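You operate a simulated robot arm through the tools that you are given. There is no shell and no other tool.

You run a simulated robot arm. Do the job below in one go: nothing can be reset, and whatever is moved stays where it is left.

TASK
Stir the dark sauce even and spoon the white dish to its line.
Fine: stand the dish on the tea bench's open spot; stir with the white paddle, spoon with the black spoon, both back; spill none. Set down upright: white paddle, black spoon.

Only the result counts: the job must be done as asked and must still hold three seconds after the hand-in. Knocking over, shifting, dropping, spilling or breaking anything else fails it.

THE ROBOT
A 7-joint arm with a two-finger parallel gripper, fixed in place. Base frame: the origin is at the foot of the arm, x ahead of it, y to its left, z up. Lengths are in mm, angles in rad, forces in N, time in s.
Its first joint turns from -2.304 to 2.304 rad. Payload 3.91 kg.
The tool frame sits at the grasp point between the pads (the TCP): z along the fingers, y along the line on which they close. The tips reach 30 mm beyond it. Largest opening 110 mm; finger width 20, thickness 10; the body of the gripper, 48 by 112 mm, starts 55 mm behind the TCP.
Orientation is that of the tool frame in the base frame, as a unit quaternion [w, x, y, z]. With the fingers straight down and closing along the base's y, the tool's x points along the base's -x, its y along +y and its z along -z.

THE INTERFACE
- The arm moves only by the tool jog_arm. Its argument "commands" is a list of rows, each a list of 7 numbers: the turn, a rotation vector about the tool's x, y, z in rad, then the shift along the tool's x, y, z in mm, then the finger opening in mm, from 0 to 110. In form: [[ax, ay, az, x, y, z, grip], ...]. A call has 1 to 20 rows; each row is the pose to reach, as a shift and turn from the pose commanded when the call began, along the tool's axes at that moment. Each row takes 0.2 s and may step no farther than 50 mm and 0.15 rad from the row before; otherwise, or with a gripper value out of range, the whole call is refused. Where a pose cannot be reached the arm comes as near as it can. A force on the tool above 40 N (or 10 N above the force at the start of the call, whichever is more), or a blocked arm, ends the call early, and 0.2 s more pass. Each finger travels about 108 mm/s and halts on what it meets, pressing with about 42 N; the grip force reading is that of the motor and also rises with nothing between the fingers. The clock runs only during rows and for 0.2 s after the last one: add rows that repeat a pose to give the fingers time. It gives the time, the measured TCP pose, the force on the tool (base axes), the opening and the grip force at its end, in the units of the frame above (readings bear some noise), with the torque about the TCP (base axes, N m) and any sound that the robot's microphone picked up.
- Cameras (640 x 400 px; columns grow to the right, rows downward): "scene" is fixed at [417.8, 649.2, 1652.1]; the picture's right is [-0.96, -0.26, 0.00], its down [-0.25, 0.92, -0.31] and it looks along [0.08, -0.30, -0.95] (base axes); focal length 254 px, centre (320, 200). "wrist" rides on the gripper at [72, 17, -103] in the tool frame; the picture's right is [-0.23, 0.97, 0.00], its down [-0.76, -0.18, -0.62] and it looks along [-0.61, -0.14, 0.78] (tool axes); focal length 222 px, centre (320, 200). There is no depth. A picture from a camera that has moved, and an enlarged one, comes with that camera's place and axes in the base frame and with its lens. The place of the scene camera against the robot may be out by one fixed shift of up to 25 mm in any direction.
- camera(camera): a new picture of that camera. No time passes.
- enlarge(camera, box): a new picture of the part [left, top, right, bottom] of that camera's present view, enlarged. No time passes.
- job_done(): hands the job in; it is judged then, once.

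Nothing tells you positions but the pictures and the camera data. Unless the task says otherwise, let go and move clear before handing in.

The tools are called after "Emit:" as name(argument=value, ...) on one line, values as JSON. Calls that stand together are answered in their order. jog_arm: Moves the arm, as the interface text tells. Its arguments: {"type":"object","properties":{"commands":{"type":"array"}},"required":["commands"]} The other tools are called the same way: camera (camera) takes a picture; enlarge (camera, box) takes an enlarged picture of a part of a camera's view; job_done () hands the job in.

At the start:

```text
time: 0.0
tcp_pos: [399.3, 319.0, 1270.4]
orientation: [0.001, 0.0, 1.0, 0.0]
force: [-0.6, -0.5, -0.3]
ft_torque: [0.02, 0.0, -0.03]
width: 109.7
finger_force: 0.1
```

scene: 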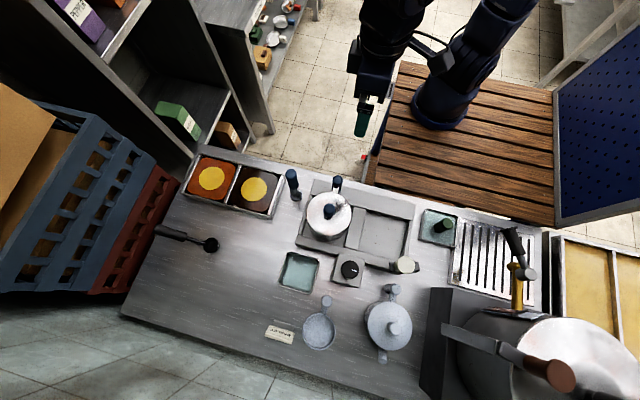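
wrist: 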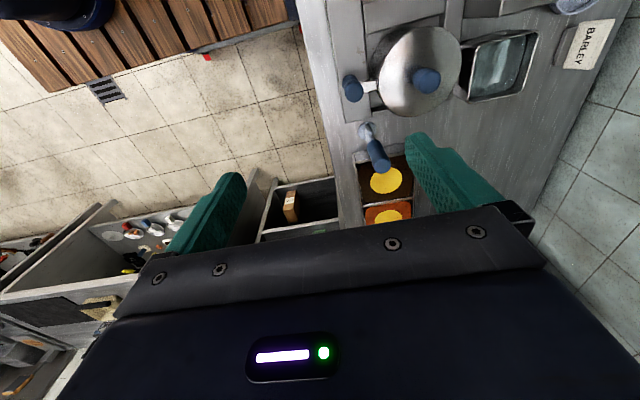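

I see a steel bench with two sauce pans (orange and dark, each with a yellow blob), a covered pot, tools and dishes. I'll look closer at everything before moving.

Emit:
enlarge(camera="scene", box=[160, 130, 320, 230])

Emit:
enlarge(camera="scene", box=[280, 160, 440, 260])

Emit:
enlarge(camera="scene", box=[240, 240, 440, 365])

Emit:
enlarge(camera="scene", box=[400, 190, 560, 290])

Emit:
enlarge(camera="scene", box=[200, 0, 360, 100])

Emit:
enlarge(camera="scene", box=[480, 0, 640, 100])

```text
4.00 times, centred on (240, 180) of scene
camera zoom: at [417.8, 649.2, 1652.1], right [-0.96, -0.26, 0.0], down [-0.25, 0.92, -0.31], along [0.08, -0.3, -0.95], focal length 1014 px, centre (640, 280)
```

zoom: 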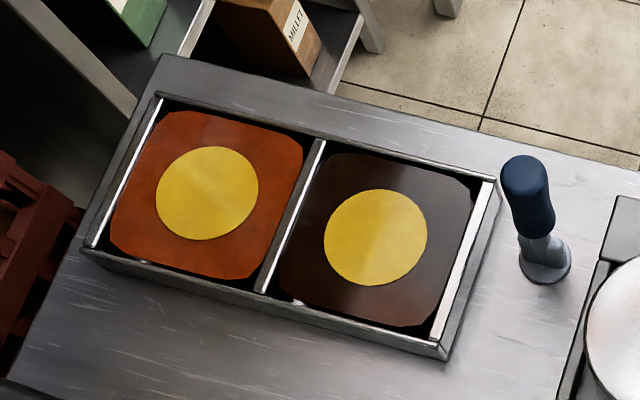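

```text
4.00 times, centred on (360, 210) of scene
camera zoom: at [417.8, 649.2, 1652.1], right [-0.96, -0.26, 0.0], down [-0.25, 0.92, -0.31], along [0.08, -0.3, -0.95], focal length 1014 px, centre (160, 160)
```

zoom: 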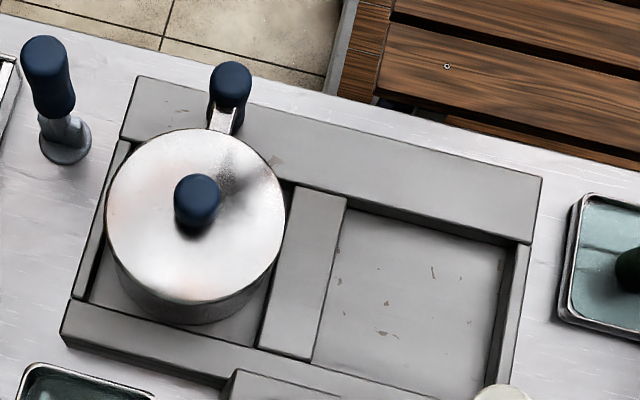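

```text
3.20 times, centred on (340, 302) of scene
camera zoom: at [417.8, 649.2, 1652.1], right [-0.96, -0.26, 0.0], down [-0.25, 0.92, -0.31], along [0.08, -0.3, -0.95], focal length 811 px, centre (256, -128)
```

zoom: 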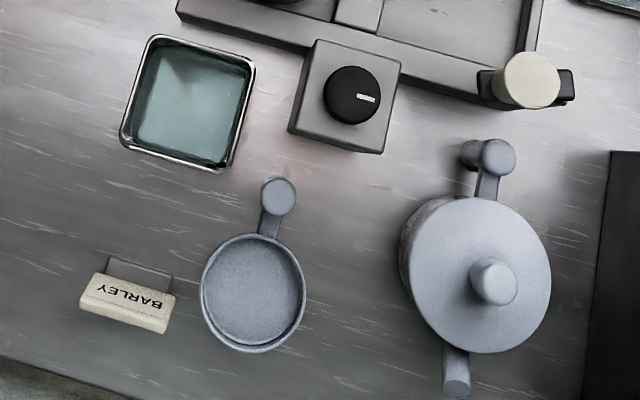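

```text
4.00 times, centred on (480, 240) of scene
camera zoom: at [417.8, 649.2, 1652.1], right [-0.96, -0.26, 0.0], down [-0.25, 0.92, -0.31], along [0.08, -0.3, -0.95], focal length 1014 px, centre (-320, 40)
```

zoom: 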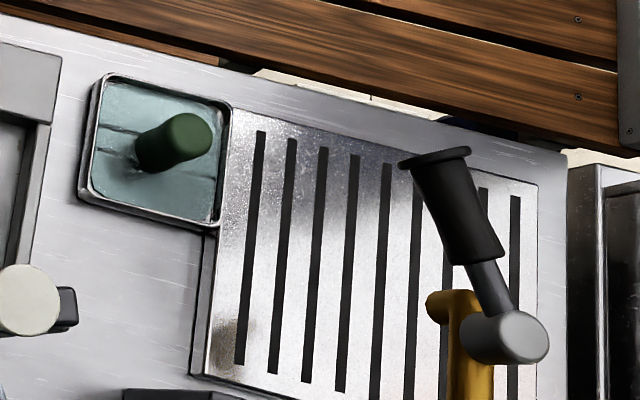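

```text
4.00 times, centred on (280, 50) of scene
camera zoom: at [417.8, 649.2, 1652.1], right [-0.96, -0.26, 0.0], down [-0.25, 0.92, -0.31], along [0.08, -0.3, -0.95], focal length 1014 px, centre (480, 800)
```

zoom: 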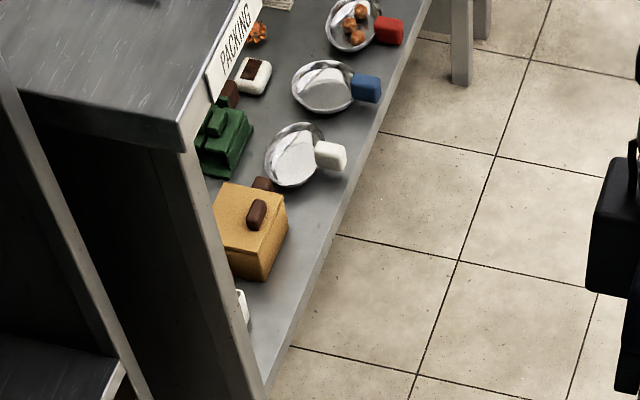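

```text
4.00 times, centred on (560, 50) of scene
camera zoom: at [417.8, 649.2, 1652.1], right [-0.96, -0.26, 0.0], down [-0.25, 0.92, -0.31], along [0.08, -0.3, -0.95], focal length 1014 px, centre (-640, 800)
```

zoom: 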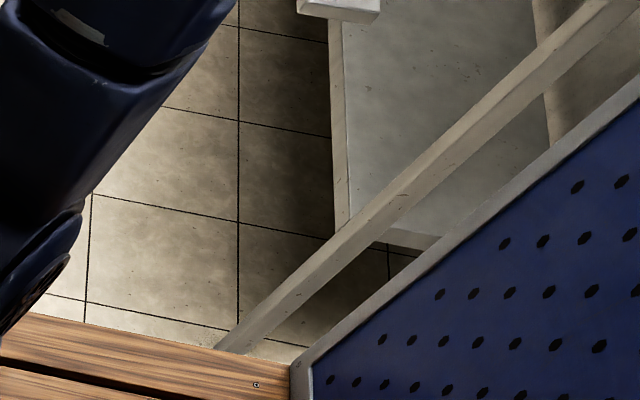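

I make out a PACKING bench with red, blue and white handled dishes at the far end, and a covered pot and trays on the near bench. I need closer looks at the black spoon, the paddles and the surroundings.

Emit:
enlarge(camera="scene", box=[340, 0, 560, 138])

Emit:
enlarge(camera="scene", box=[130, 200, 250, 275])

Emit:
enlarge(camera="scene", box=[240, 0, 320, 50])

Emit:
enlarge(camera="wrist", box=[0, 180, 160, 400])

Emit:
enlarge(camera="wrist", box=[60, 180, 260, 305])

Emit:
enlarge(camera="wrist", box=[300, 0, 620, 230])

Emit:
enlarge(camera="scene", box=[0, 0, 200, 125])

Emit:
enlarge(camera="scene", box=[440, 225, 640, 400])

```text
2.90 times, centred on (450, 69) of scene
camera zoom: at [417.8, 649.2, 1652.1], right [-0.96, -0.26, 0.0], down [-0.25, 0.92, -0.31], along [0.08, -0.3, -0.95], focal length 735 px, centre (-57, 580)
```

zoom: 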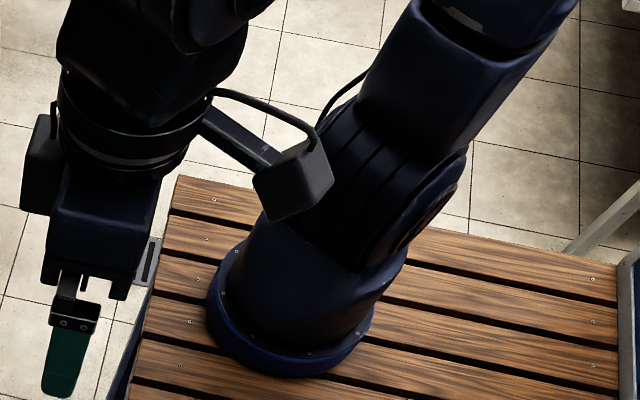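

```text
5.33 times, centred on (190, 238) of scene
camera zoom: at [417.8, 649.2, 1652.1], right [-0.96, -0.26, 0.0], down [-0.25, 0.92, -0.31], along [0.08, -0.3, -0.95], focal length 1352 px, centre (1013, 0)
```

zoom: 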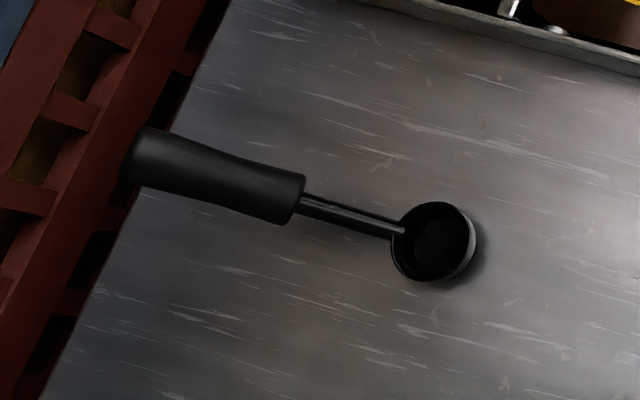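

```text
8.00 times, centred on (280, 25) of scene
camera zoom: at [417.8, 649.2, 1652.1], right [-0.96, -0.26, 0.0], down [-0.25, 0.92, -0.31], along [0.08, -0.3, -0.95], focal length 2028 px, centre (640, 1600)
```

zoom: 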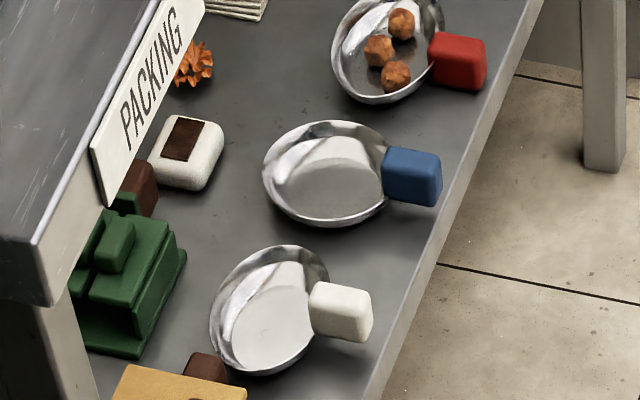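

```text
1.82 times, centred on (80, 290) of wrist
camera zoom: at [326.9, 336.3, 1373.4], right [0.23, 0.97, 0.0], down [0.76, -0.18, 0.62], along [0.61, -0.14, -0.78], focal length 404 px, centre (756, 36)
```

zoom: 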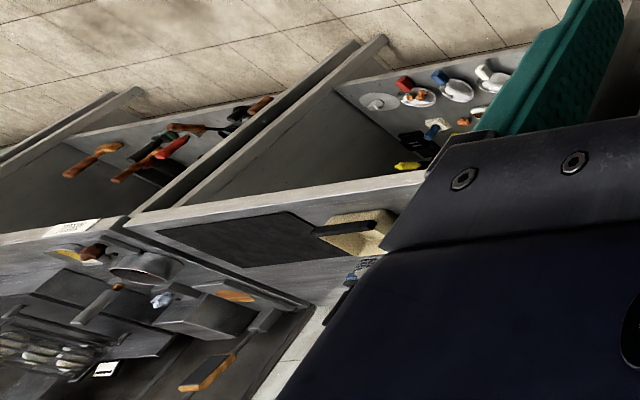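

```text
3.20 times, centred on (160, 242) of wrist
camera zoom: at [326.9, 336.3, 1373.4], right [0.23, 0.97, 0.0], down [0.76, -0.18, 0.62], along [0.61, -0.14, -0.78], focal length 711 px, centre (832, 64)
```

zoom: 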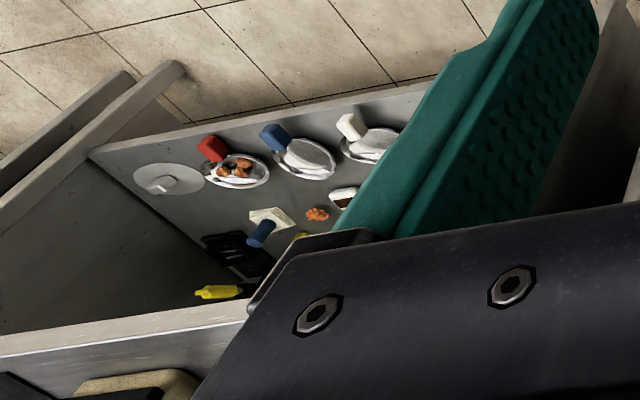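

```text
1.74 times, centred on (460, 115) of wrist
camera zoom: at [326.9, 336.3, 1373.4], right [0.23, 0.97, 0.0], down [0.76, -0.18, 0.62], along [0.61, -0.14, -0.78], focal length 386 px, centre (76, 348)
```

zoom: 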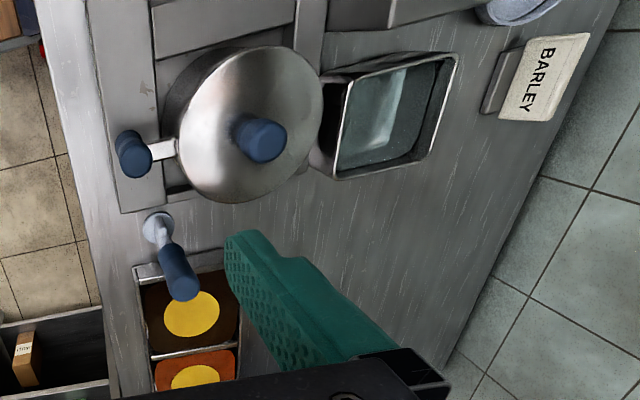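

```text
3.20 times, centred on (100, 62) of scene
camera zoom: at [417.8, 649.2, 1652.1], right [-0.96, -0.26, 0.0], down [-0.25, 0.92, -0.31], along [0.08, -0.3, -0.95], focal length 811 px, centre (1024, 640)
```

zoom: 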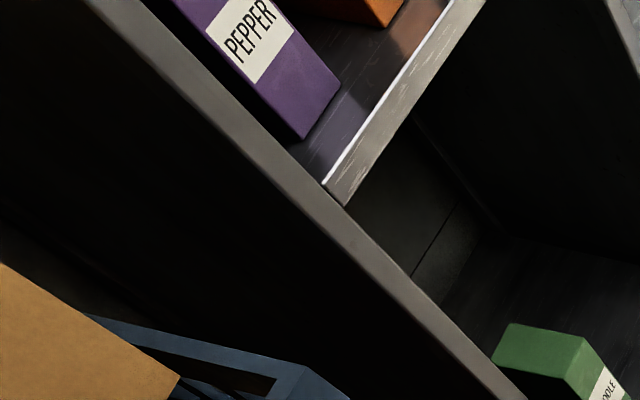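

```text
2.29 times, centred on (540, 312) of scene
camera zoom: at [417.8, 649.2, 1652.1], right [-0.96, -0.26, 0.0], down [-0.25, 0.92, -0.31], along [0.08, -0.3, -0.95], focal length 580 px, centre (-183, -57)
```

zoom: 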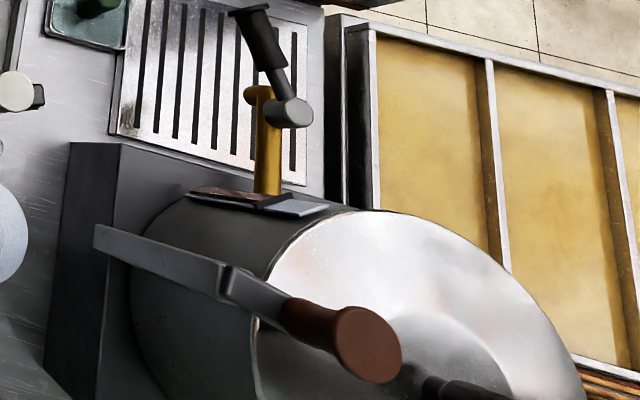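

The near bench holds the sauce pans and a black spoon lying at its left end. I can't yet tell which bench is the tea bench or where the white paddle is, so I'll swing the arm slowly at height toward the front and look around.

Emit:
jog_arm(commands=[[0, 0, 0.084, -25.2, -34.6, 0, 110], [0, 0, 0.168, -47.2, -71.2, 0, 110], [0, 0, 0.253, -66.6, -110.1, 0, 110], [0, 0, 0.337, -82.4, -149.8, 0, 110], [0, 0, 0.421, -95.1, -191.4, 0, 110], [0, 0, 0.506, -104.5, -233.6, 0, 110], [0, 0, 0.59, -109.9, -276, 0, 110], [0, 0, 0.674, -111.7, -319, 0, 110]])

Emit:
camera(camera="wrist")

Emit:
camera(camera="scene")

```text
time: 1.8
tcp_pos: [513.1, -3.1, 1269.0]
orientation: [0.001, 0.33, 0.944, 0.0]
force: [0.2, -0.6, -0.4]
ft_torque: [-0.01, -0.02, -0.01]
width: 110.1
finger_force: 0.1
```

```text
taken
camera wrist: at [465.4, 56.7, 1373.6], right [0.79, 0.62, 0.0], down [0.48, -0.61, 0.62], along [0.39, -0.49, -0.78], focal length 222 px, centre (320, 200)
```

wrist: 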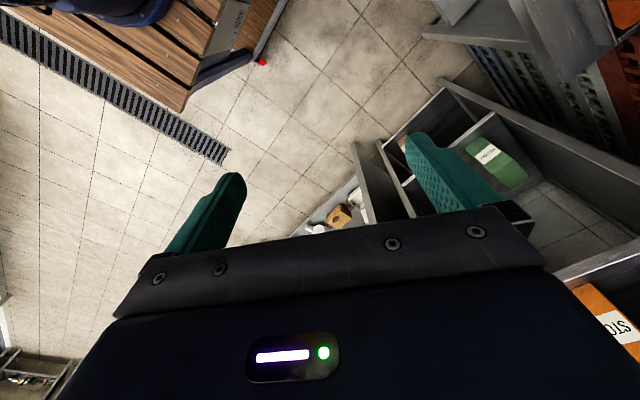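

```text
taken
```

scene: 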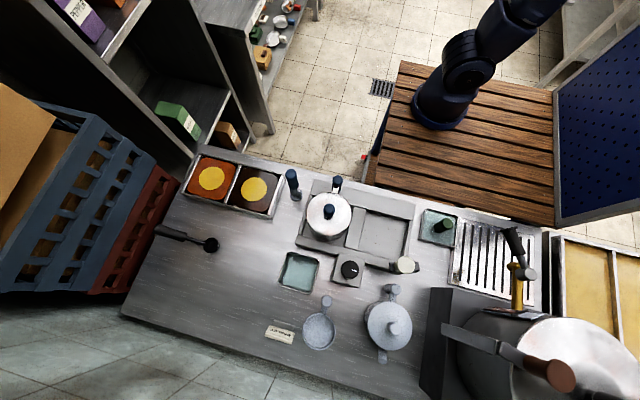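

The swing went well and nothing is near. I'll look closer at this view (drain, floor, shelves) to work out the layout.

Emit:
enlarge(camera="wrist", box=[0, 0, 280, 175])

Emit:
enlarge(camera="wrist", box=[280, 120, 420, 240])

Emit:
enlarge(camera="wrist", box=[0, 290, 120, 400])

Emit:
enlarge(camera="scene", box=[340, 0, 640, 188])

```text
2.29 times, centred on (140, 88) of wrist
camera zoom: at [465.4, 56.7, 1373.6], right [0.79, 0.62, 0.0], down [0.48, -0.61, 0.62], along [0.39, -0.49, -0.78], focal length 508 px, centre (731, 457)
```

zoom: 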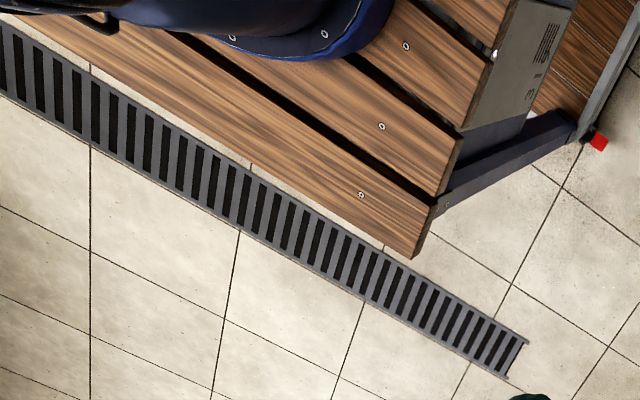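

```text
3.33 times, centred on (350, 180) of wrist
camera zoom: at [465.4, 56.7, 1373.6], right [0.79, 0.62, 0.0], down [0.48, -0.61, 0.62], along [0.39, -0.49, -0.78], focal length 740 px, centre (220, 267)
```

zoom: 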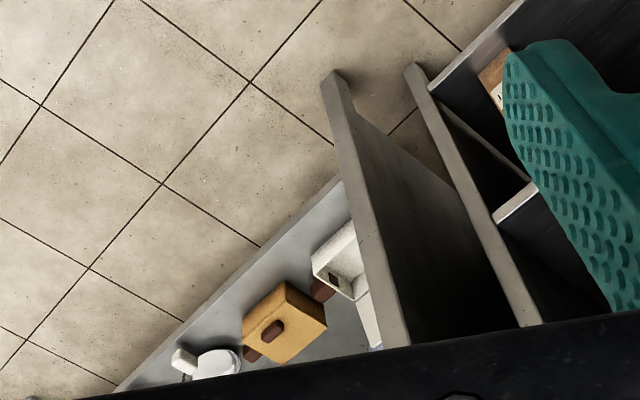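

```text
3.64 times, centred on (60, 345) of wrist
camera zoom: at [465.4, 56.7, 1373.6], right [0.79, 0.62, 0.0], down [0.48, -0.61, 0.62], along [0.39, -0.49, -0.78], focal length 808 px, centre (1266, -327)
```

zoom: 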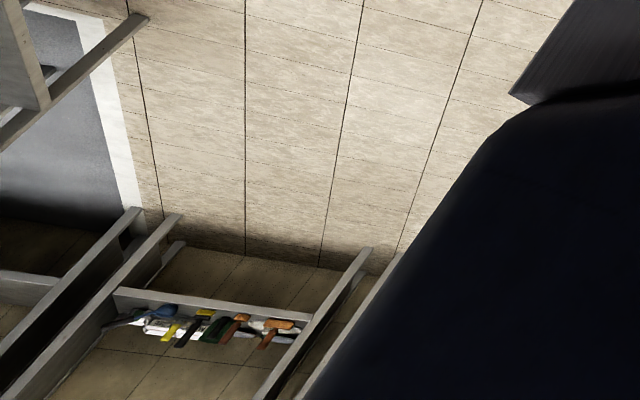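

```text
2.13 times, centred on (490, 94) of scene
camera zoom: at [417.8, 649.2, 1652.1], right [-0.96, -0.26, 0.0], down [-0.25, 0.92, -0.31], along [0.08, -0.3, -0.95], focal length 540 px, centre (-42, 426)
```

zoom: 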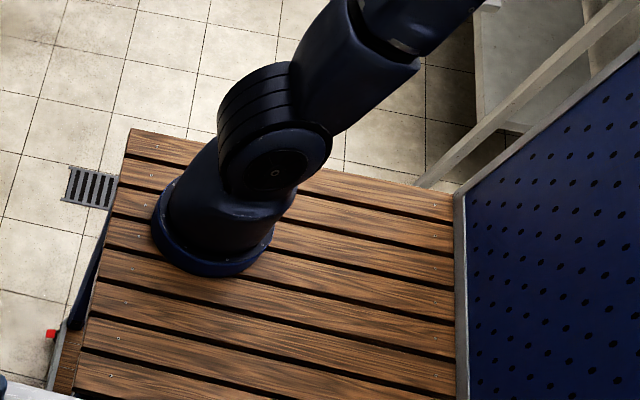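

The floor is at z≈0 and the arm stands on a wooden bench about 0.88 m high; the nearest worked bench is on the +y side. I'll continue swinging round to the -y side to look for the tea bench.

Emit:
jog_arm(commands=[[0, 0, 0.131, -32.3, -34.6, 0, 110], [0, 0, 0.262, -59.9, -73.1, 0, 110], [0, 0, 0.393, -82.1, -114.9, 0, 110], [0, 0, 0.524, -98.7, -159.2, 0, 110], [0, 0, 0.655, -109.4, -205.4, 0, 110], [0, 0, 0.786, -114, -252.5, 0, 110], [0, 0, 0.917, -112.4, -299.9, 0, 110], [0, 0, 1.048, -104.6, -346.5, 0, 110], [0, 0, 1.179, -90.7, -391.8, 0, 110], [0, 0, 1.31, -71, -435, 0, 110], [0, 0, 1.441, -46, -475, 0, 110], [0, 0, 1.572, -16.1, -511.2, 0, 110]])

Emit:
camera(camera="wrist")

Emit:
camera(camera="scene")

```text
time: 4.4
tcp_pos: [202.8, -408.3, 1272.5]
orientation: [0.0, 0.902, 0.432, 0.0]
force: [0.2, -0.2, 0.9]
ft_torque: [0.04, 0.04, -0.01]
width: 110.1
finger_force: 0.2
```

```text
taken
camera wrist: at [261.7, -361.7, 1377.1], right [0.62, -0.79, 0.0], down [-0.62, -0.48, 0.62], along [-0.49, -0.38, -0.78], focal length 222 px, centre (320, 200)
```

wrist: 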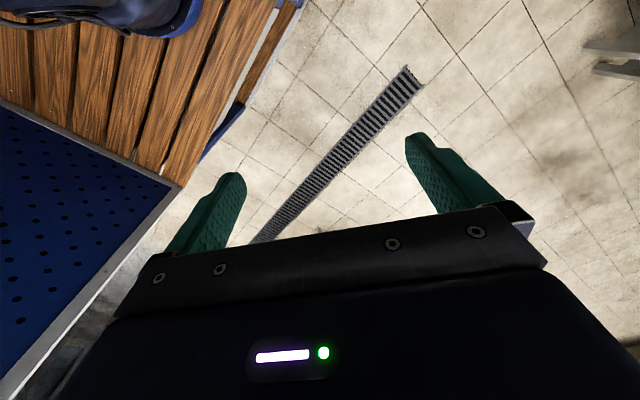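

```text
taken
```

scene: 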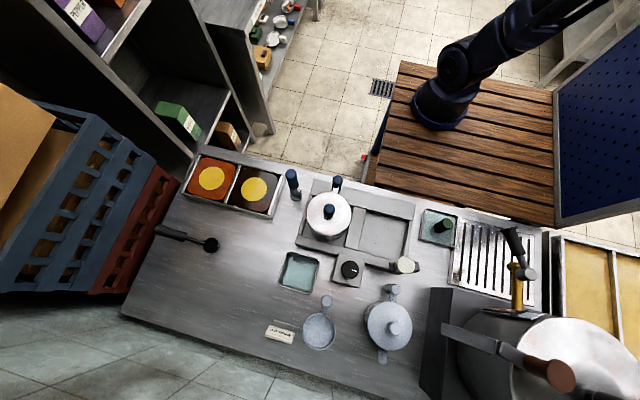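

Only floor and the pegboard are on this side nearby. I'll tilt the gripper outward to see farther along the room.

Emit:
jog_arm(commands=[[0, -0.14, 0, 0, 0, 0, 110], [0, -0.28, 0, 0, 0, 0, 110], [0, -0.42, 0, 0, 0, 0, 110], [0, -0.56, 0, 0, 0, 0, 110], [0, -0.7, 0, 0, 0, 0, 110], [0, -0.84, 0, 0, 0, 0, 110]])

Emit:
camera(camera="wrist")

```text
time: 5.8
tcp_pos: [204.3, -408.3, 1271.7]
orientation: [0.177, 0.823, 0.396, -0.367]
force: [0.3, -0.6, 0.1]
ft_torque: [-0.01, 0.01, 0.01]
width: 109.8
finger_force: 0.0
```

```text
taken
camera wrist: at [295.4, -321.1, 1285.6], right [0.67, -0.73, 0.17], down [-0.17, 0.08, 0.98], along [-0.73, -0.68, -0.07], focal length 222 px, centre (320, 200)
```

wrist: 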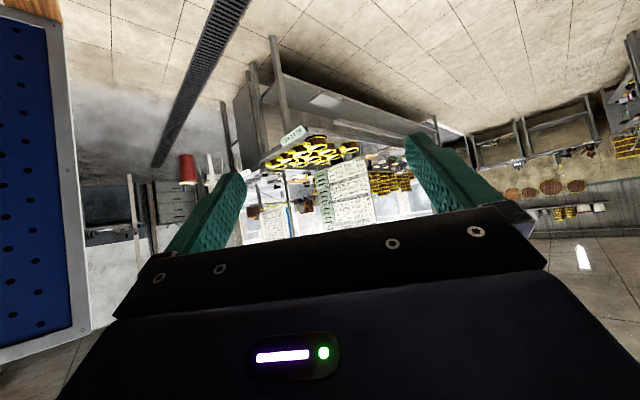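

The far area is just room scenery, so the work must be at the +y bench and next to it. I'll untilt and swing back to look over the bench from above.

Emit:
jog_arm(commands=[[0, 0.14, 0, 0, 0, 0, 110], [0, 0.28, 0, 0, 0, 0, 110], [0, 0.42, 0, 0, 0, 0, 110], [0, 0.56, 0, 0, 0, 0, 110], [0, 0.7, 0, 0, 0, 0, 110], [0, 0.84, 0, 0, 0, 0, 110]])

Emit:
enlarge(camera="scene", box=[540, 0, 640, 240])

```text
time: 7.2
tcp_pos: [205.3, -407.9, 1269.7]
orientation: [0.0, 0.901, 0.433, 0.001]
force: [0.3, -0.2, -1.1]
ft_torque: [-0.07, 0.04, -0.01]
width: 109.9
finger_force: 0.0
```

```text
1.67 times, centred on (590, 120) of scene
camera zoom: at [417.8, 649.2, 1652.1], right [-0.96, -0.26, 0.0], down [-0.25, 0.92, -0.31], along [0.08, -0.3, -0.95], focal length 423 px, centre (-130, 333)
```

zoom: 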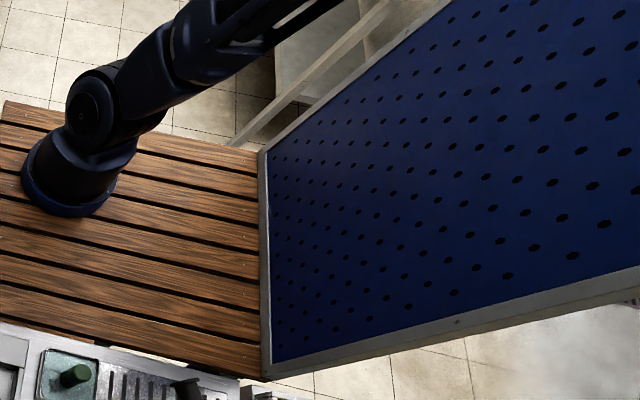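

Swinging back over to the +y bench, rising a bit, to survey it from above.

Emit:
jog_arm(commands=[[0, 0, -0.135, 36.7, 30.6, -8, 110], [0, 0, -0.27, 77.1, 55.9, -16, 110], [0, 0, -0.405, 120.6, 75.6, -24, 110], [0, 0, -0.54, 166.4, 89.3, -32, 110], [0, 0, -0.675, 213.6, 96.6, -40, 110], [0, 0, -0.81, 261.3, 97.6, -48, 110], [0, 0, -0.945, 308.8, 92.1, -56, 110], [0, 0, -1.08, 355.1, 80.3, -64, 110], [0, 0, -1.215, 399.3, 62.4, -72, 110], [0, 0, -1.35, 440.7, 38.6, -80, 110], [0, 0, -1.485, 478.6, 9.5, -88, 110], [0, 0, -1.62, 512.2, -24.4, -96, 110], [0, 0, -1.755, 541, -62.5, -104, 110], [0, 0, -1.89, 564.3, -104.2, -112, 110], [0, 0, -2.025, 581.8, -148.6, -120, 110], [0, 0, -2.16, 593.2, -194.9, -128, 110], [0, 0, -2.295, 598.2, -242.3, -136, 110], [0, 0, -2.43, 596.9, -289.9, -144, 110]])

Emit:
camera(camera="wrist")

```text
time: 11.0
tcp_pos: [349.9, 238.3, 1412.6]
orientation: [0.0, -0.092, 0.996, 0.0]
force: [0.5, -0.2, 0.0]
ft_torque: [0.03, 0.06, 0.01]
width: 110.3
finger_force: 0.0
```

```text
taken
camera wrist: at [275.4, 241.5, 1517.2], right [0.04, 1.0, 0.0], down [0.78, -0.03, 0.62], along [0.62, -0.03, -0.78], focal length 222 px, centre (320, 200)
```

wrist: 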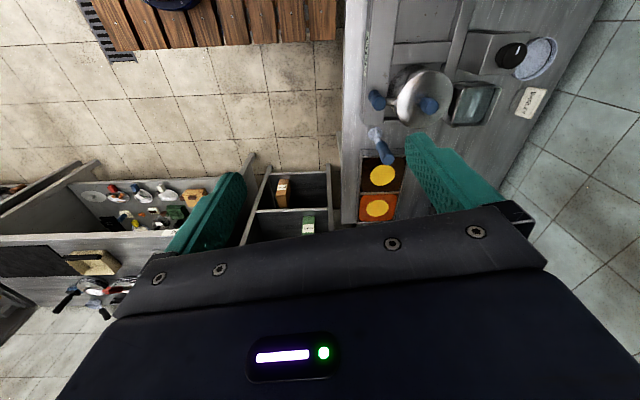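

The tall shelf sits at +x and the far packing bench is well out of reach. I'll turn the hand to face the +y bench and look straight over it.

Emit:
jog_arm(commands=[[0, 0, -0.139, 2.9, 11.9, 0, 110], [0, 0, -0.278, 5.7, 23.9, 0, 110], [0, 0, -0.417, 8.6, 35.8, 0, 110], [0, 0, -0.556, 11.5, 47.8, 0, 110], [0, 0, -0.695, 14.4, 59.7, 0, 110], [0, 0, -0.834, 17.2, 71.6, 0, 110], [0, 0, -0.973, 20.1, 83.6, 0, 110], [0, 0, -1.112, 23, 95.5, 0, 110], [0, 0, -1.251, 25.8, 107.5, 0, 110], [0, 0, -1.388, 28.7, 119.4, 0, 110]])

Emit:
camera(camera="wrist")

Emit:
enlarge(camera="wrist", box=[0, 0, 240, 150])

Emit:
enlarge(camera="wrist", box=[200, 0, 440, 150])

Emit:
enlarge(camera="wrist", box=[400, 0, 640, 150])

Emit:
enlarge(camera="wrist", box=[200, 90, 440, 240])

Emit:
enlarge(camera="wrist", box=[0, 120, 240, 300])

Emit:
enlarge(camera="wrist", box=[440, 120, 640, 300])

```text
time: 13.2
tcp_pos: [302.2, 350.4, 1413.3]
orientation: [0.0, 0.708, -0.706, 0.0]
force: [0.3, -0.3, -0.2]
ft_torque: [0.01, 0.02, 0.02]
width: 110.1
finger_force: 0.1
```

```text
taken
camera wrist: at [284.7, 279.0, 1517.8], right [-0.97, 0.22, 0.0], down [0.17, 0.76, 0.62], along [0.14, 0.61, -0.78], focal length 222 px, centre (320, 200)
```

wrist: 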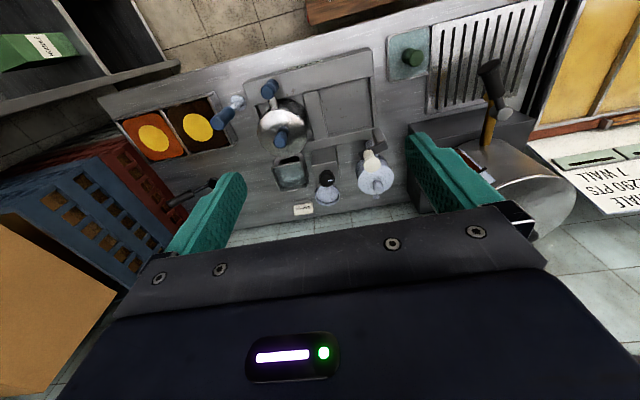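

```text
2.67 times, centred on (120, 75) of wrist
camera zoom: at [284.7, 279.0, 1517.8], right [-0.97, 0.22, 0.0], down [0.17, 0.76, 0.62], along [0.14, 0.61, -0.78], focal length 592 px, centre (853, 533)
```

zoom: 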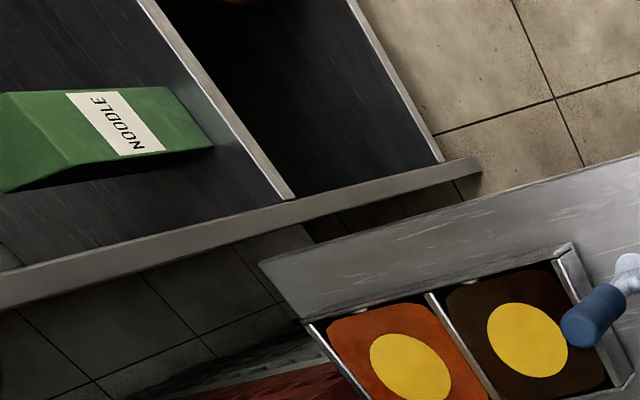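

```text
2.67 times, centred on (320, 75) of wrist
camera zoom: at [284.7, 279.0, 1517.8], right [-0.97, 0.22, 0.0], down [0.17, 0.76, 0.62], along [0.14, 0.61, -0.78], focal length 592 px, centre (320, 533)
```

zoom: 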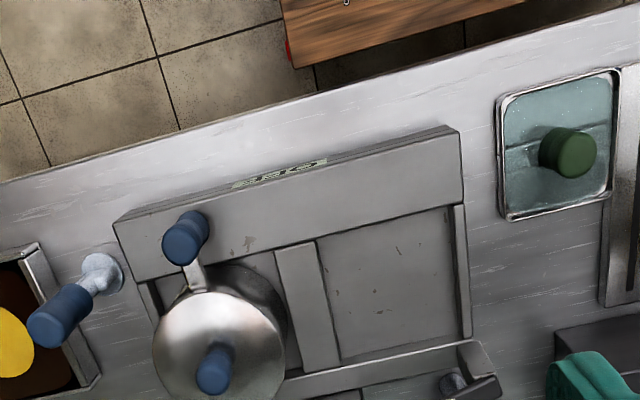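

```text
2.67 times, centred on (520, 75) of wrist
camera zoom: at [284.7, 279.0, 1517.8], right [-0.97, 0.22, 0.0], down [0.17, 0.76, 0.62], along [0.14, 0.61, -0.78], focal length 592 px, centre (-213, 533)
```

zoom: 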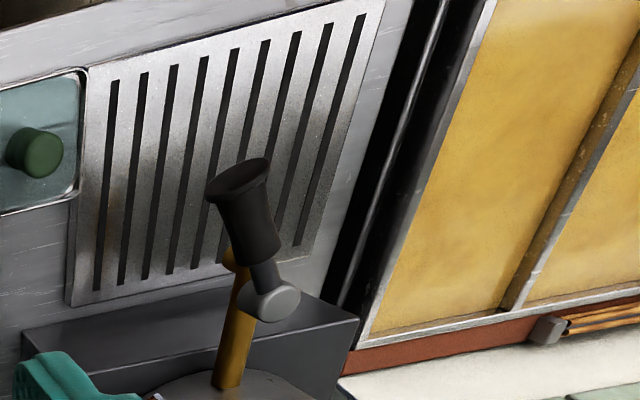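

```text
2.67 times, centred on (320, 165) of wrist
camera zoom: at [284.7, 279.0, 1517.8], right [-0.97, 0.22, 0.0], down [0.17, 0.76, 0.62], along [0.14, 0.61, -0.78], focal length 592 px, centre (320, 293)
```

zoom: 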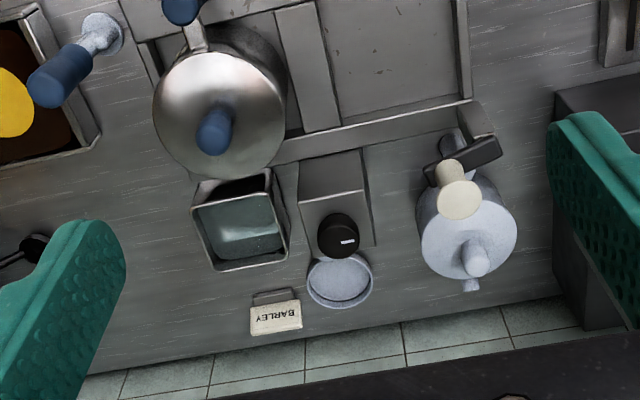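

```text
2.22 times, centred on (120, 210) of wrist
camera zoom: at [284.7, 279.0, 1517.8], right [-0.97, 0.22, 0.0], down [0.17, 0.76, 0.62], along [0.14, 0.61, -0.78], focal length 494 px, centre (764, 178)
```

zoom: 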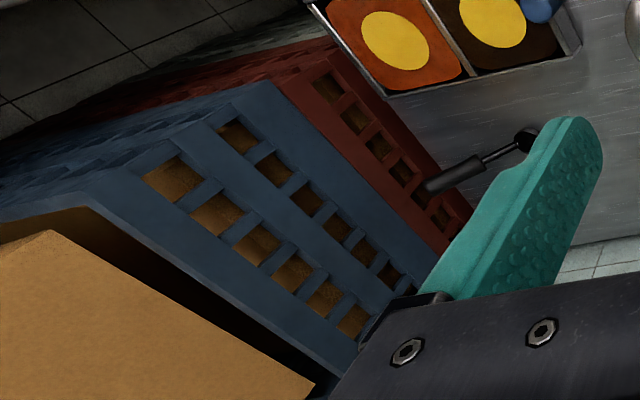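

```text
2.22 times, centred on (540, 210) of wrist
camera zoom: at [284.7, 279.0, 1517.8], right [-0.97, 0.22, 0.0], down [0.17, 0.76, 0.62], along [0.14, 0.61, -0.78], focal length 494 px, centre (-169, 178)
```

zoom: 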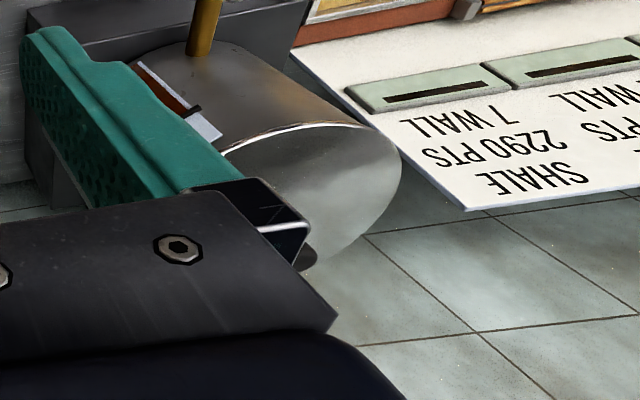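

The bench in front carries the hob-like block, pots, trays and sauce pans; the packing bench looks nearer than I first thought, around (900, -400, 740). I'll read the label on the hob block and check other small details.

Emit:
enlarge(camera="wrist", box=[270, 50, 350, 100])

Emit:
enlarge(camera="wrist", box=[340, 120, 420, 200])

Emit:
enlarge(camera="scene", box=[255, 0, 320, 60])

Emit:
enlarge(camera="wrist", box=[150, 150, 230, 230])

```text
8.00 times, centred on (310, 75) of wrist
camera zoom: at [284.7, 279.0, 1517.8], right [-0.97, 0.22, 0.0], down [0.17, 0.76, 0.62], along [0.14, 0.61, -0.78], focal length 1777 px, centre (400, 1200)
```

zoom: 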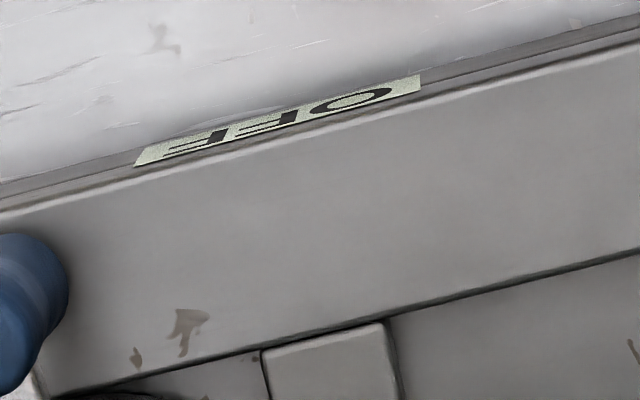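

```text
5.00 times, centred on (380, 160) of wrist
camera zoom: at [284.7, 279.0, 1517.8], right [-0.97, 0.22, 0.0], down [0.17, 0.76, 0.62], along [0.14, 0.61, -0.78], focal length 1111 px, centre (20, 400)
```

zoom: 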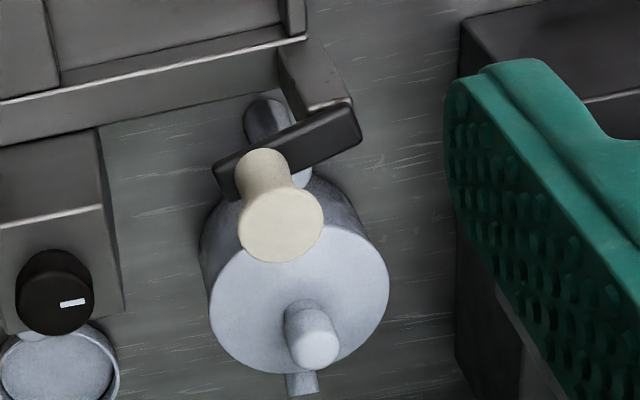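

```text
6.67 times, centred on (288, 30) of scene
camera zoom: at [417.8, 649.2, 1652.1], right [-0.96, -0.26, 0.0], down [-0.25, 0.92, -0.31], along [0.08, -0.3, -0.95], focal length 1690 px, centre (537, 1333)
```

zoom: 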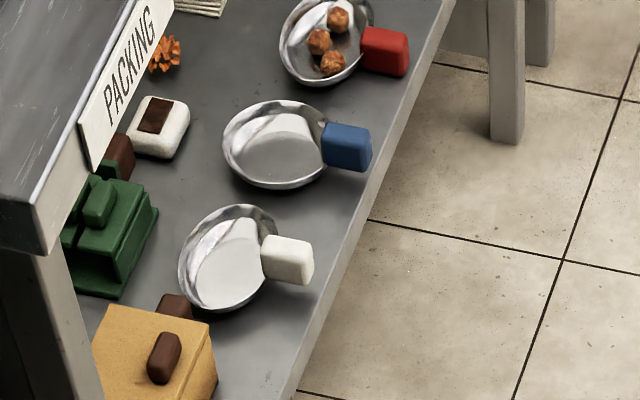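

```text
5.00 times, centred on (190, 190) of wrist
camera zoom: at [284.7, 279.0, 1517.8], right [-0.97, 0.22, 0.0], down [0.17, 0.76, 0.62], along [0.14, 0.61, -0.78], focal length 1111 px, centre (970, 250)
```

zoom: 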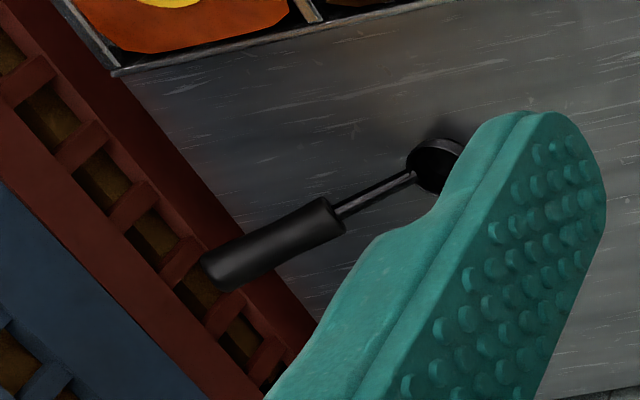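

The hob is marked OFF; the cream-handled tool standing beside the grey pot, with a flat dark blade for a foot, looks like the white paddle, and the black spoon lies at the bench's left end. Next I'll swing toward the packing bench to see the dish and other benches.

Emit:
jog_arm(commands=[[0, 0, 0.122, 19.6, -38.1, 0, 110], [0, 0, 0.244, 42.5, -73.9, 0, 110], [0, 0, 0.367, 68.7, -107.1, 0, 110], [0, 0, 0.489, 97.7, -137.5, 0, 110], [0, 0, 0.611, 129.6, -164.7, 0, 110], [0, 0, 0.733, 163.6, -188.5, 0, 110], [0, 0, 0.855, 199.4, -208.7, 0, 110], [0, 0, 0.978, 237, -225.3, 0, 110], [0, 0, 1.1, 275.7, -238.1, 0, 110], [0, 0, 1.222, 315.4, -247, 0, 110], [0, 0, 1.344, 355.4, -251.9, 0, 110], [0, 0, 1.466, 395.4, -253, 0, 110], [0, 0, 1.589, 435, -250.2, 0, 110], [0, 0, 1.711, 474.1, -243.6, 0, 110], [0, 0, 1.833, 511.9, -233.2, 0, 110], [0, 0, 1.955, 548.5, -219.3, 0, 110]])

Emit:
jog_arm(commands=[[0, -0.14, 0, 0, 0, 0, 110], [0, -0.28, 0, 0, 0, 0, 110], [0, -0.42, 0, 0, 0, 0, 110], [0, -0.5, 0, 0, 0, 0, 110]])

Emit:
camera(camera="wrist")

```text
time: 16.6
tcp_pos: [521.9, -197.4, 1408.8]
orientation: [0.0, 0.19, 0.982, 0.0]
force: [0.3, -0.3, 0.4]
ft_torque: [-0.01, -0.01, 0.02]
width: 110.2
finger_force: 0.0
```

```text
time: 17.6
tcp_pos: [521.7, -196.5, 1413.3]
orientation: [0.245, 0.183, 0.951, -0.047]
force: [0.4, 0.3, -1.3]
ft_torque: [0.03, 0.03, 0.05]
width: 109.9
finger_force: 0.0
```

```text
taken
camera wrist: at [423.5, -139.6, 1468.6], right [0.55, 0.83, 0.11], down [0.27, -0.3, 0.91], along [0.79, -0.47, -0.39], focal length 222 px, centre (320, 200)
```

wrist: 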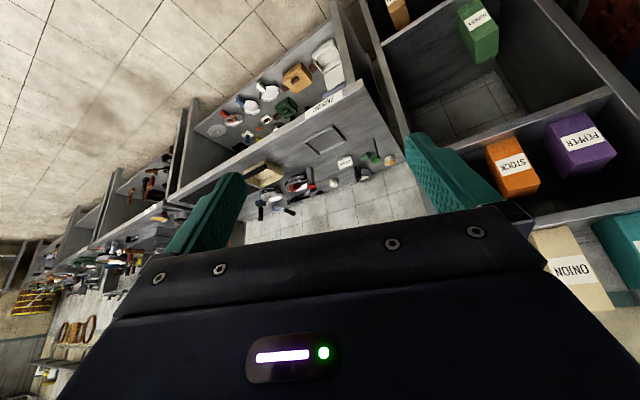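

Emit:
enlarge(camera="wrist", box=[180, 20, 400, 220])

Emit:
enlarge(camera="wrist", box=[0, 120, 240, 320])

Emit:
enlarge(camera="wrist", box=[200, 50, 360, 150])

Emit:
enlarge(camera="wrist", box=[240, 120, 400, 220])

Emit:
enlarge(camera="wrist", box=[400, 60, 640, 310])

```text
2.00 times, centred on (290, 120) of wrist
camera zoom: at [423.5, -139.6, 1468.6], right [0.55, 0.83, 0.11], down [0.27, -0.3, 0.91], along [0.79, -0.47, -0.39], focal length 444 px, centre (380, 360)
```

zoom: 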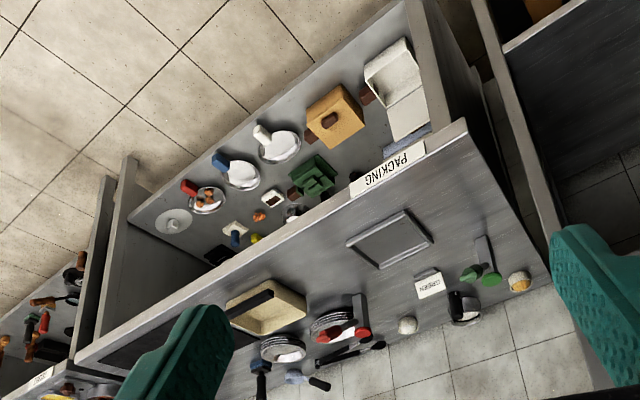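

```text
2.00 times, centred on (120, 220) of wrist
camera zoom: at [423.5, -139.6, 1468.6], right [0.55, 0.83, 0.11], down [0.27, -0.3, 0.91], along [0.79, -0.47, -0.39], focal length 444 px, centre (720, 160)
```

zoom: 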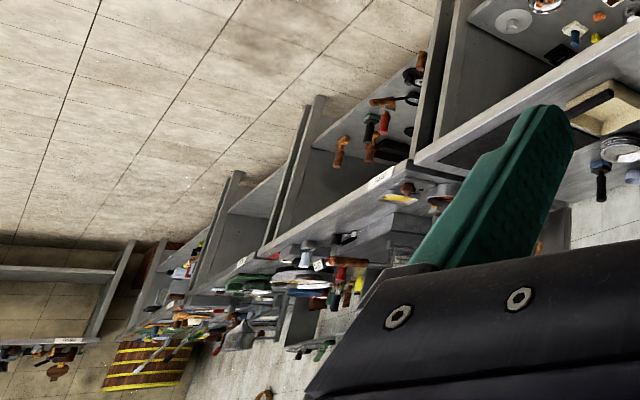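

```text
4.00 times, centred on (280, 100) of wrist
camera zoom: at [423.5, -139.6, 1468.6], right [0.55, 0.83, 0.11], down [0.27, -0.3, 0.91], along [0.79, -0.47, -0.39], focal length 888 px, centre (480, 600)
```

zoom: 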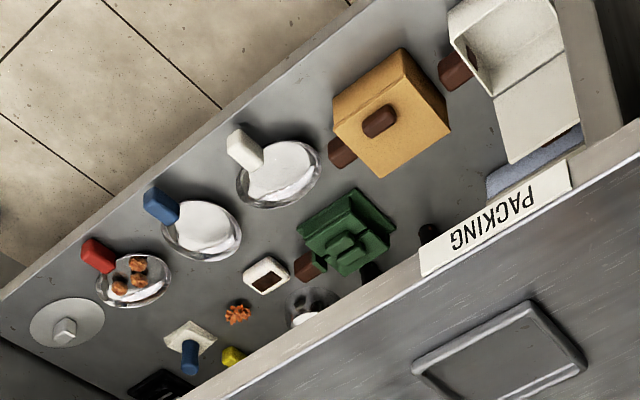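

```text
4.00 times, centred on (320, 170) of wrist
camera zoom: at [423.5, -139.6, 1468.6], right [0.55, 0.83, 0.11], down [0.27, -0.3, 0.91], along [0.79, -0.47, -0.39], focal length 888 px, centre (320, 320)
```

zoom: 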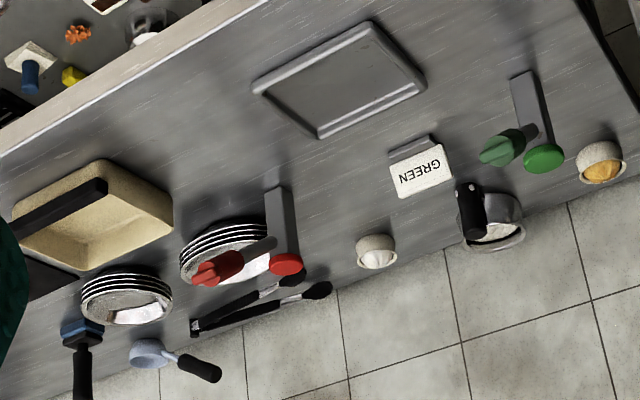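

```text
1.60 times, centred on (520, 185) of wrist
camera zoom: at [423.5, -139.6, 1468.6], right [0.55, 0.83, 0.11], down [0.27, -0.3, 0.91], along [0.79, -0.47, -0.39], focal length 355 px, centre (0, 224)
```

zoom: 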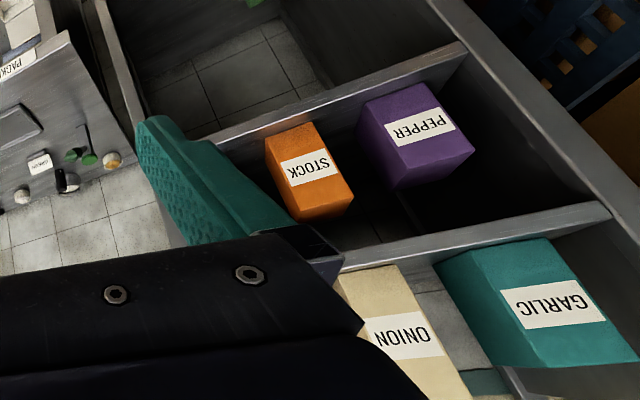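

The packing bench turns out to be far and low (about (1080, -840, 320)), out of reach, so it's scenery. Everything must be on the +y bench; I'll go back and examine it from closer.

Emit:
jog_arm(commands=[[0, 0.13, 0, 0, 0, 0, 110], [0, 0.26, 0, 0, 0, 0, 110], [0, 0.39, 0, 0, 0, 0, 110], [0, 0.5, 0, 0, 0, 0, 110]])

Emit:
jog_arm(commands=[[0, 0, -0.122, -2, 36.1, 7, 110], [0, 0, -0.244, -0.8, 73, 14, 110], [0, 0, -0.367, 3.9, 109.7, 21, 110], [0, 0, -0.489, 11.9, 146.3, 28, 110], [0, 0, -0.611, 23.4, 182.5, 35, 110], [0, 0, -0.733, 38.2, 218.1, 42, 110], [0, 0, -0.855, 56.7, 252.4, 49, 110], [0, 0, -0.978, 78, 285.3, 56, 110], [0, 0, -1.1, 102.7, 316.5, 63, 110], [0, 0, -1.222, 130.4, 345.7, 70, 110], [0, 0, -1.344, 161, 372.6, 77, 110], [0, 0, -1.466, 194.2, 396.7, 84, 110], [0, 0, -1.589, 229.9, 418.1, 91, 110], [0, 0, -1.711, 267.7, 436.4, 98, 110], [0, 0, -1.833, 307.5, 451.3, 105, 110], [0, 0, -1.955, 348.7, 462.6, 112, 110]])

Emit:
camera(camera="wrist")

Emit:
enlarge(camera="wrist", box=[200, 80, 440, 230])

Emit:
enlarge(camera="wrist", box=[400, 0, 640, 150])

Emit:
enlarge(camera="wrist", box=[0, 0, 240, 150])

```text
time: 18.6
tcp_pos: [520.7, -199.1, 1413.0]
orientation: [0.001, 0.189, 0.982, 0.0]
force: [-1.4, -0.4, 0.8]
ft_torque: [-0.01, -0.02, 0.01]
width: 110.0
finger_force: 0.1
```

```text
time: 22.0
tcp_pos: [369.5, 361.1, 1300.6]
orientation: [0.0, 0.708, -0.707, 0.0]
force: [0.3, -0.3, 1.3]
ft_torque: [0.04, 0.05, -0.01]
width: 110.0
finger_force: 0.0
```

```text
taken
camera wrist: at [353.2, 289.1, 1405.8], right [-0.97, 0.22, 0.0], down [0.18, 0.76, 0.62], along [0.14, 0.61, -0.78], focal length 222 px, centre (320, 200)
```

wrist: 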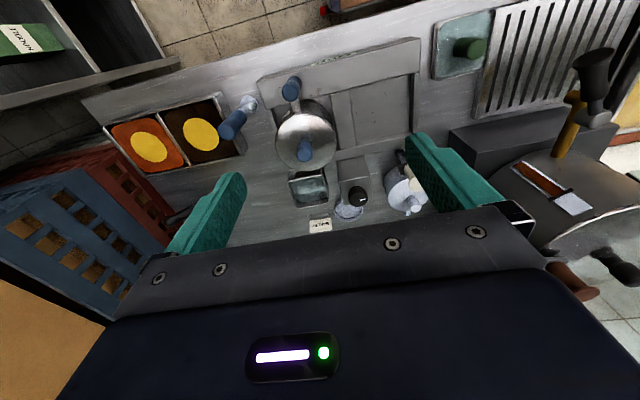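

```text
2.67 times, centred on (320, 155) of wrist
camera zoom: at [353.2, 289.1, 1405.8], right [-0.97, 0.22, 0.0], down [0.18, 0.76, 0.62], along [0.14, 0.61, -0.78], focal length 592 px, centre (320, 320)
```

zoom: 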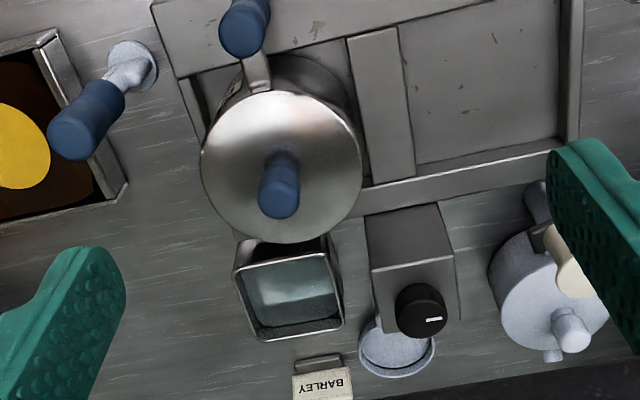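

```text
2.67 times, centred on (520, 75) of wrist
camera zoom: at [353.2, 289.1, 1405.8], right [-0.97, 0.22, 0.0], down [0.18, 0.76, 0.62], along [0.14, 0.61, -0.78], focal length 592 px, centre (-213, 533)
```

zoom: 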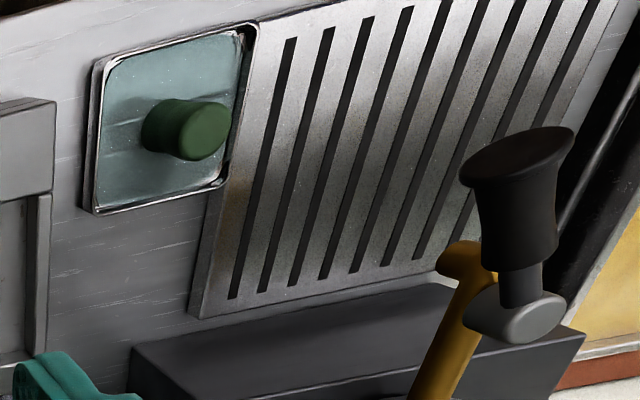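

```text
2.67 times, centred on (120, 75) of wrist
camera zoom: at [353.2, 289.1, 1405.8], right [-0.97, 0.22, 0.0], down [0.18, 0.76, 0.62], along [0.14, 0.61, -0.78], focal length 592 px, centre (853, 533)
```

zoom: 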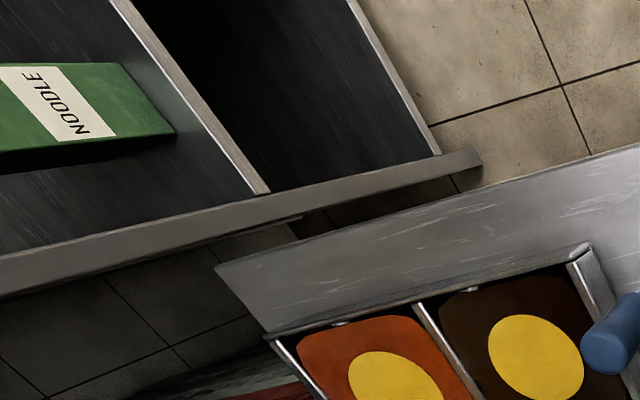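

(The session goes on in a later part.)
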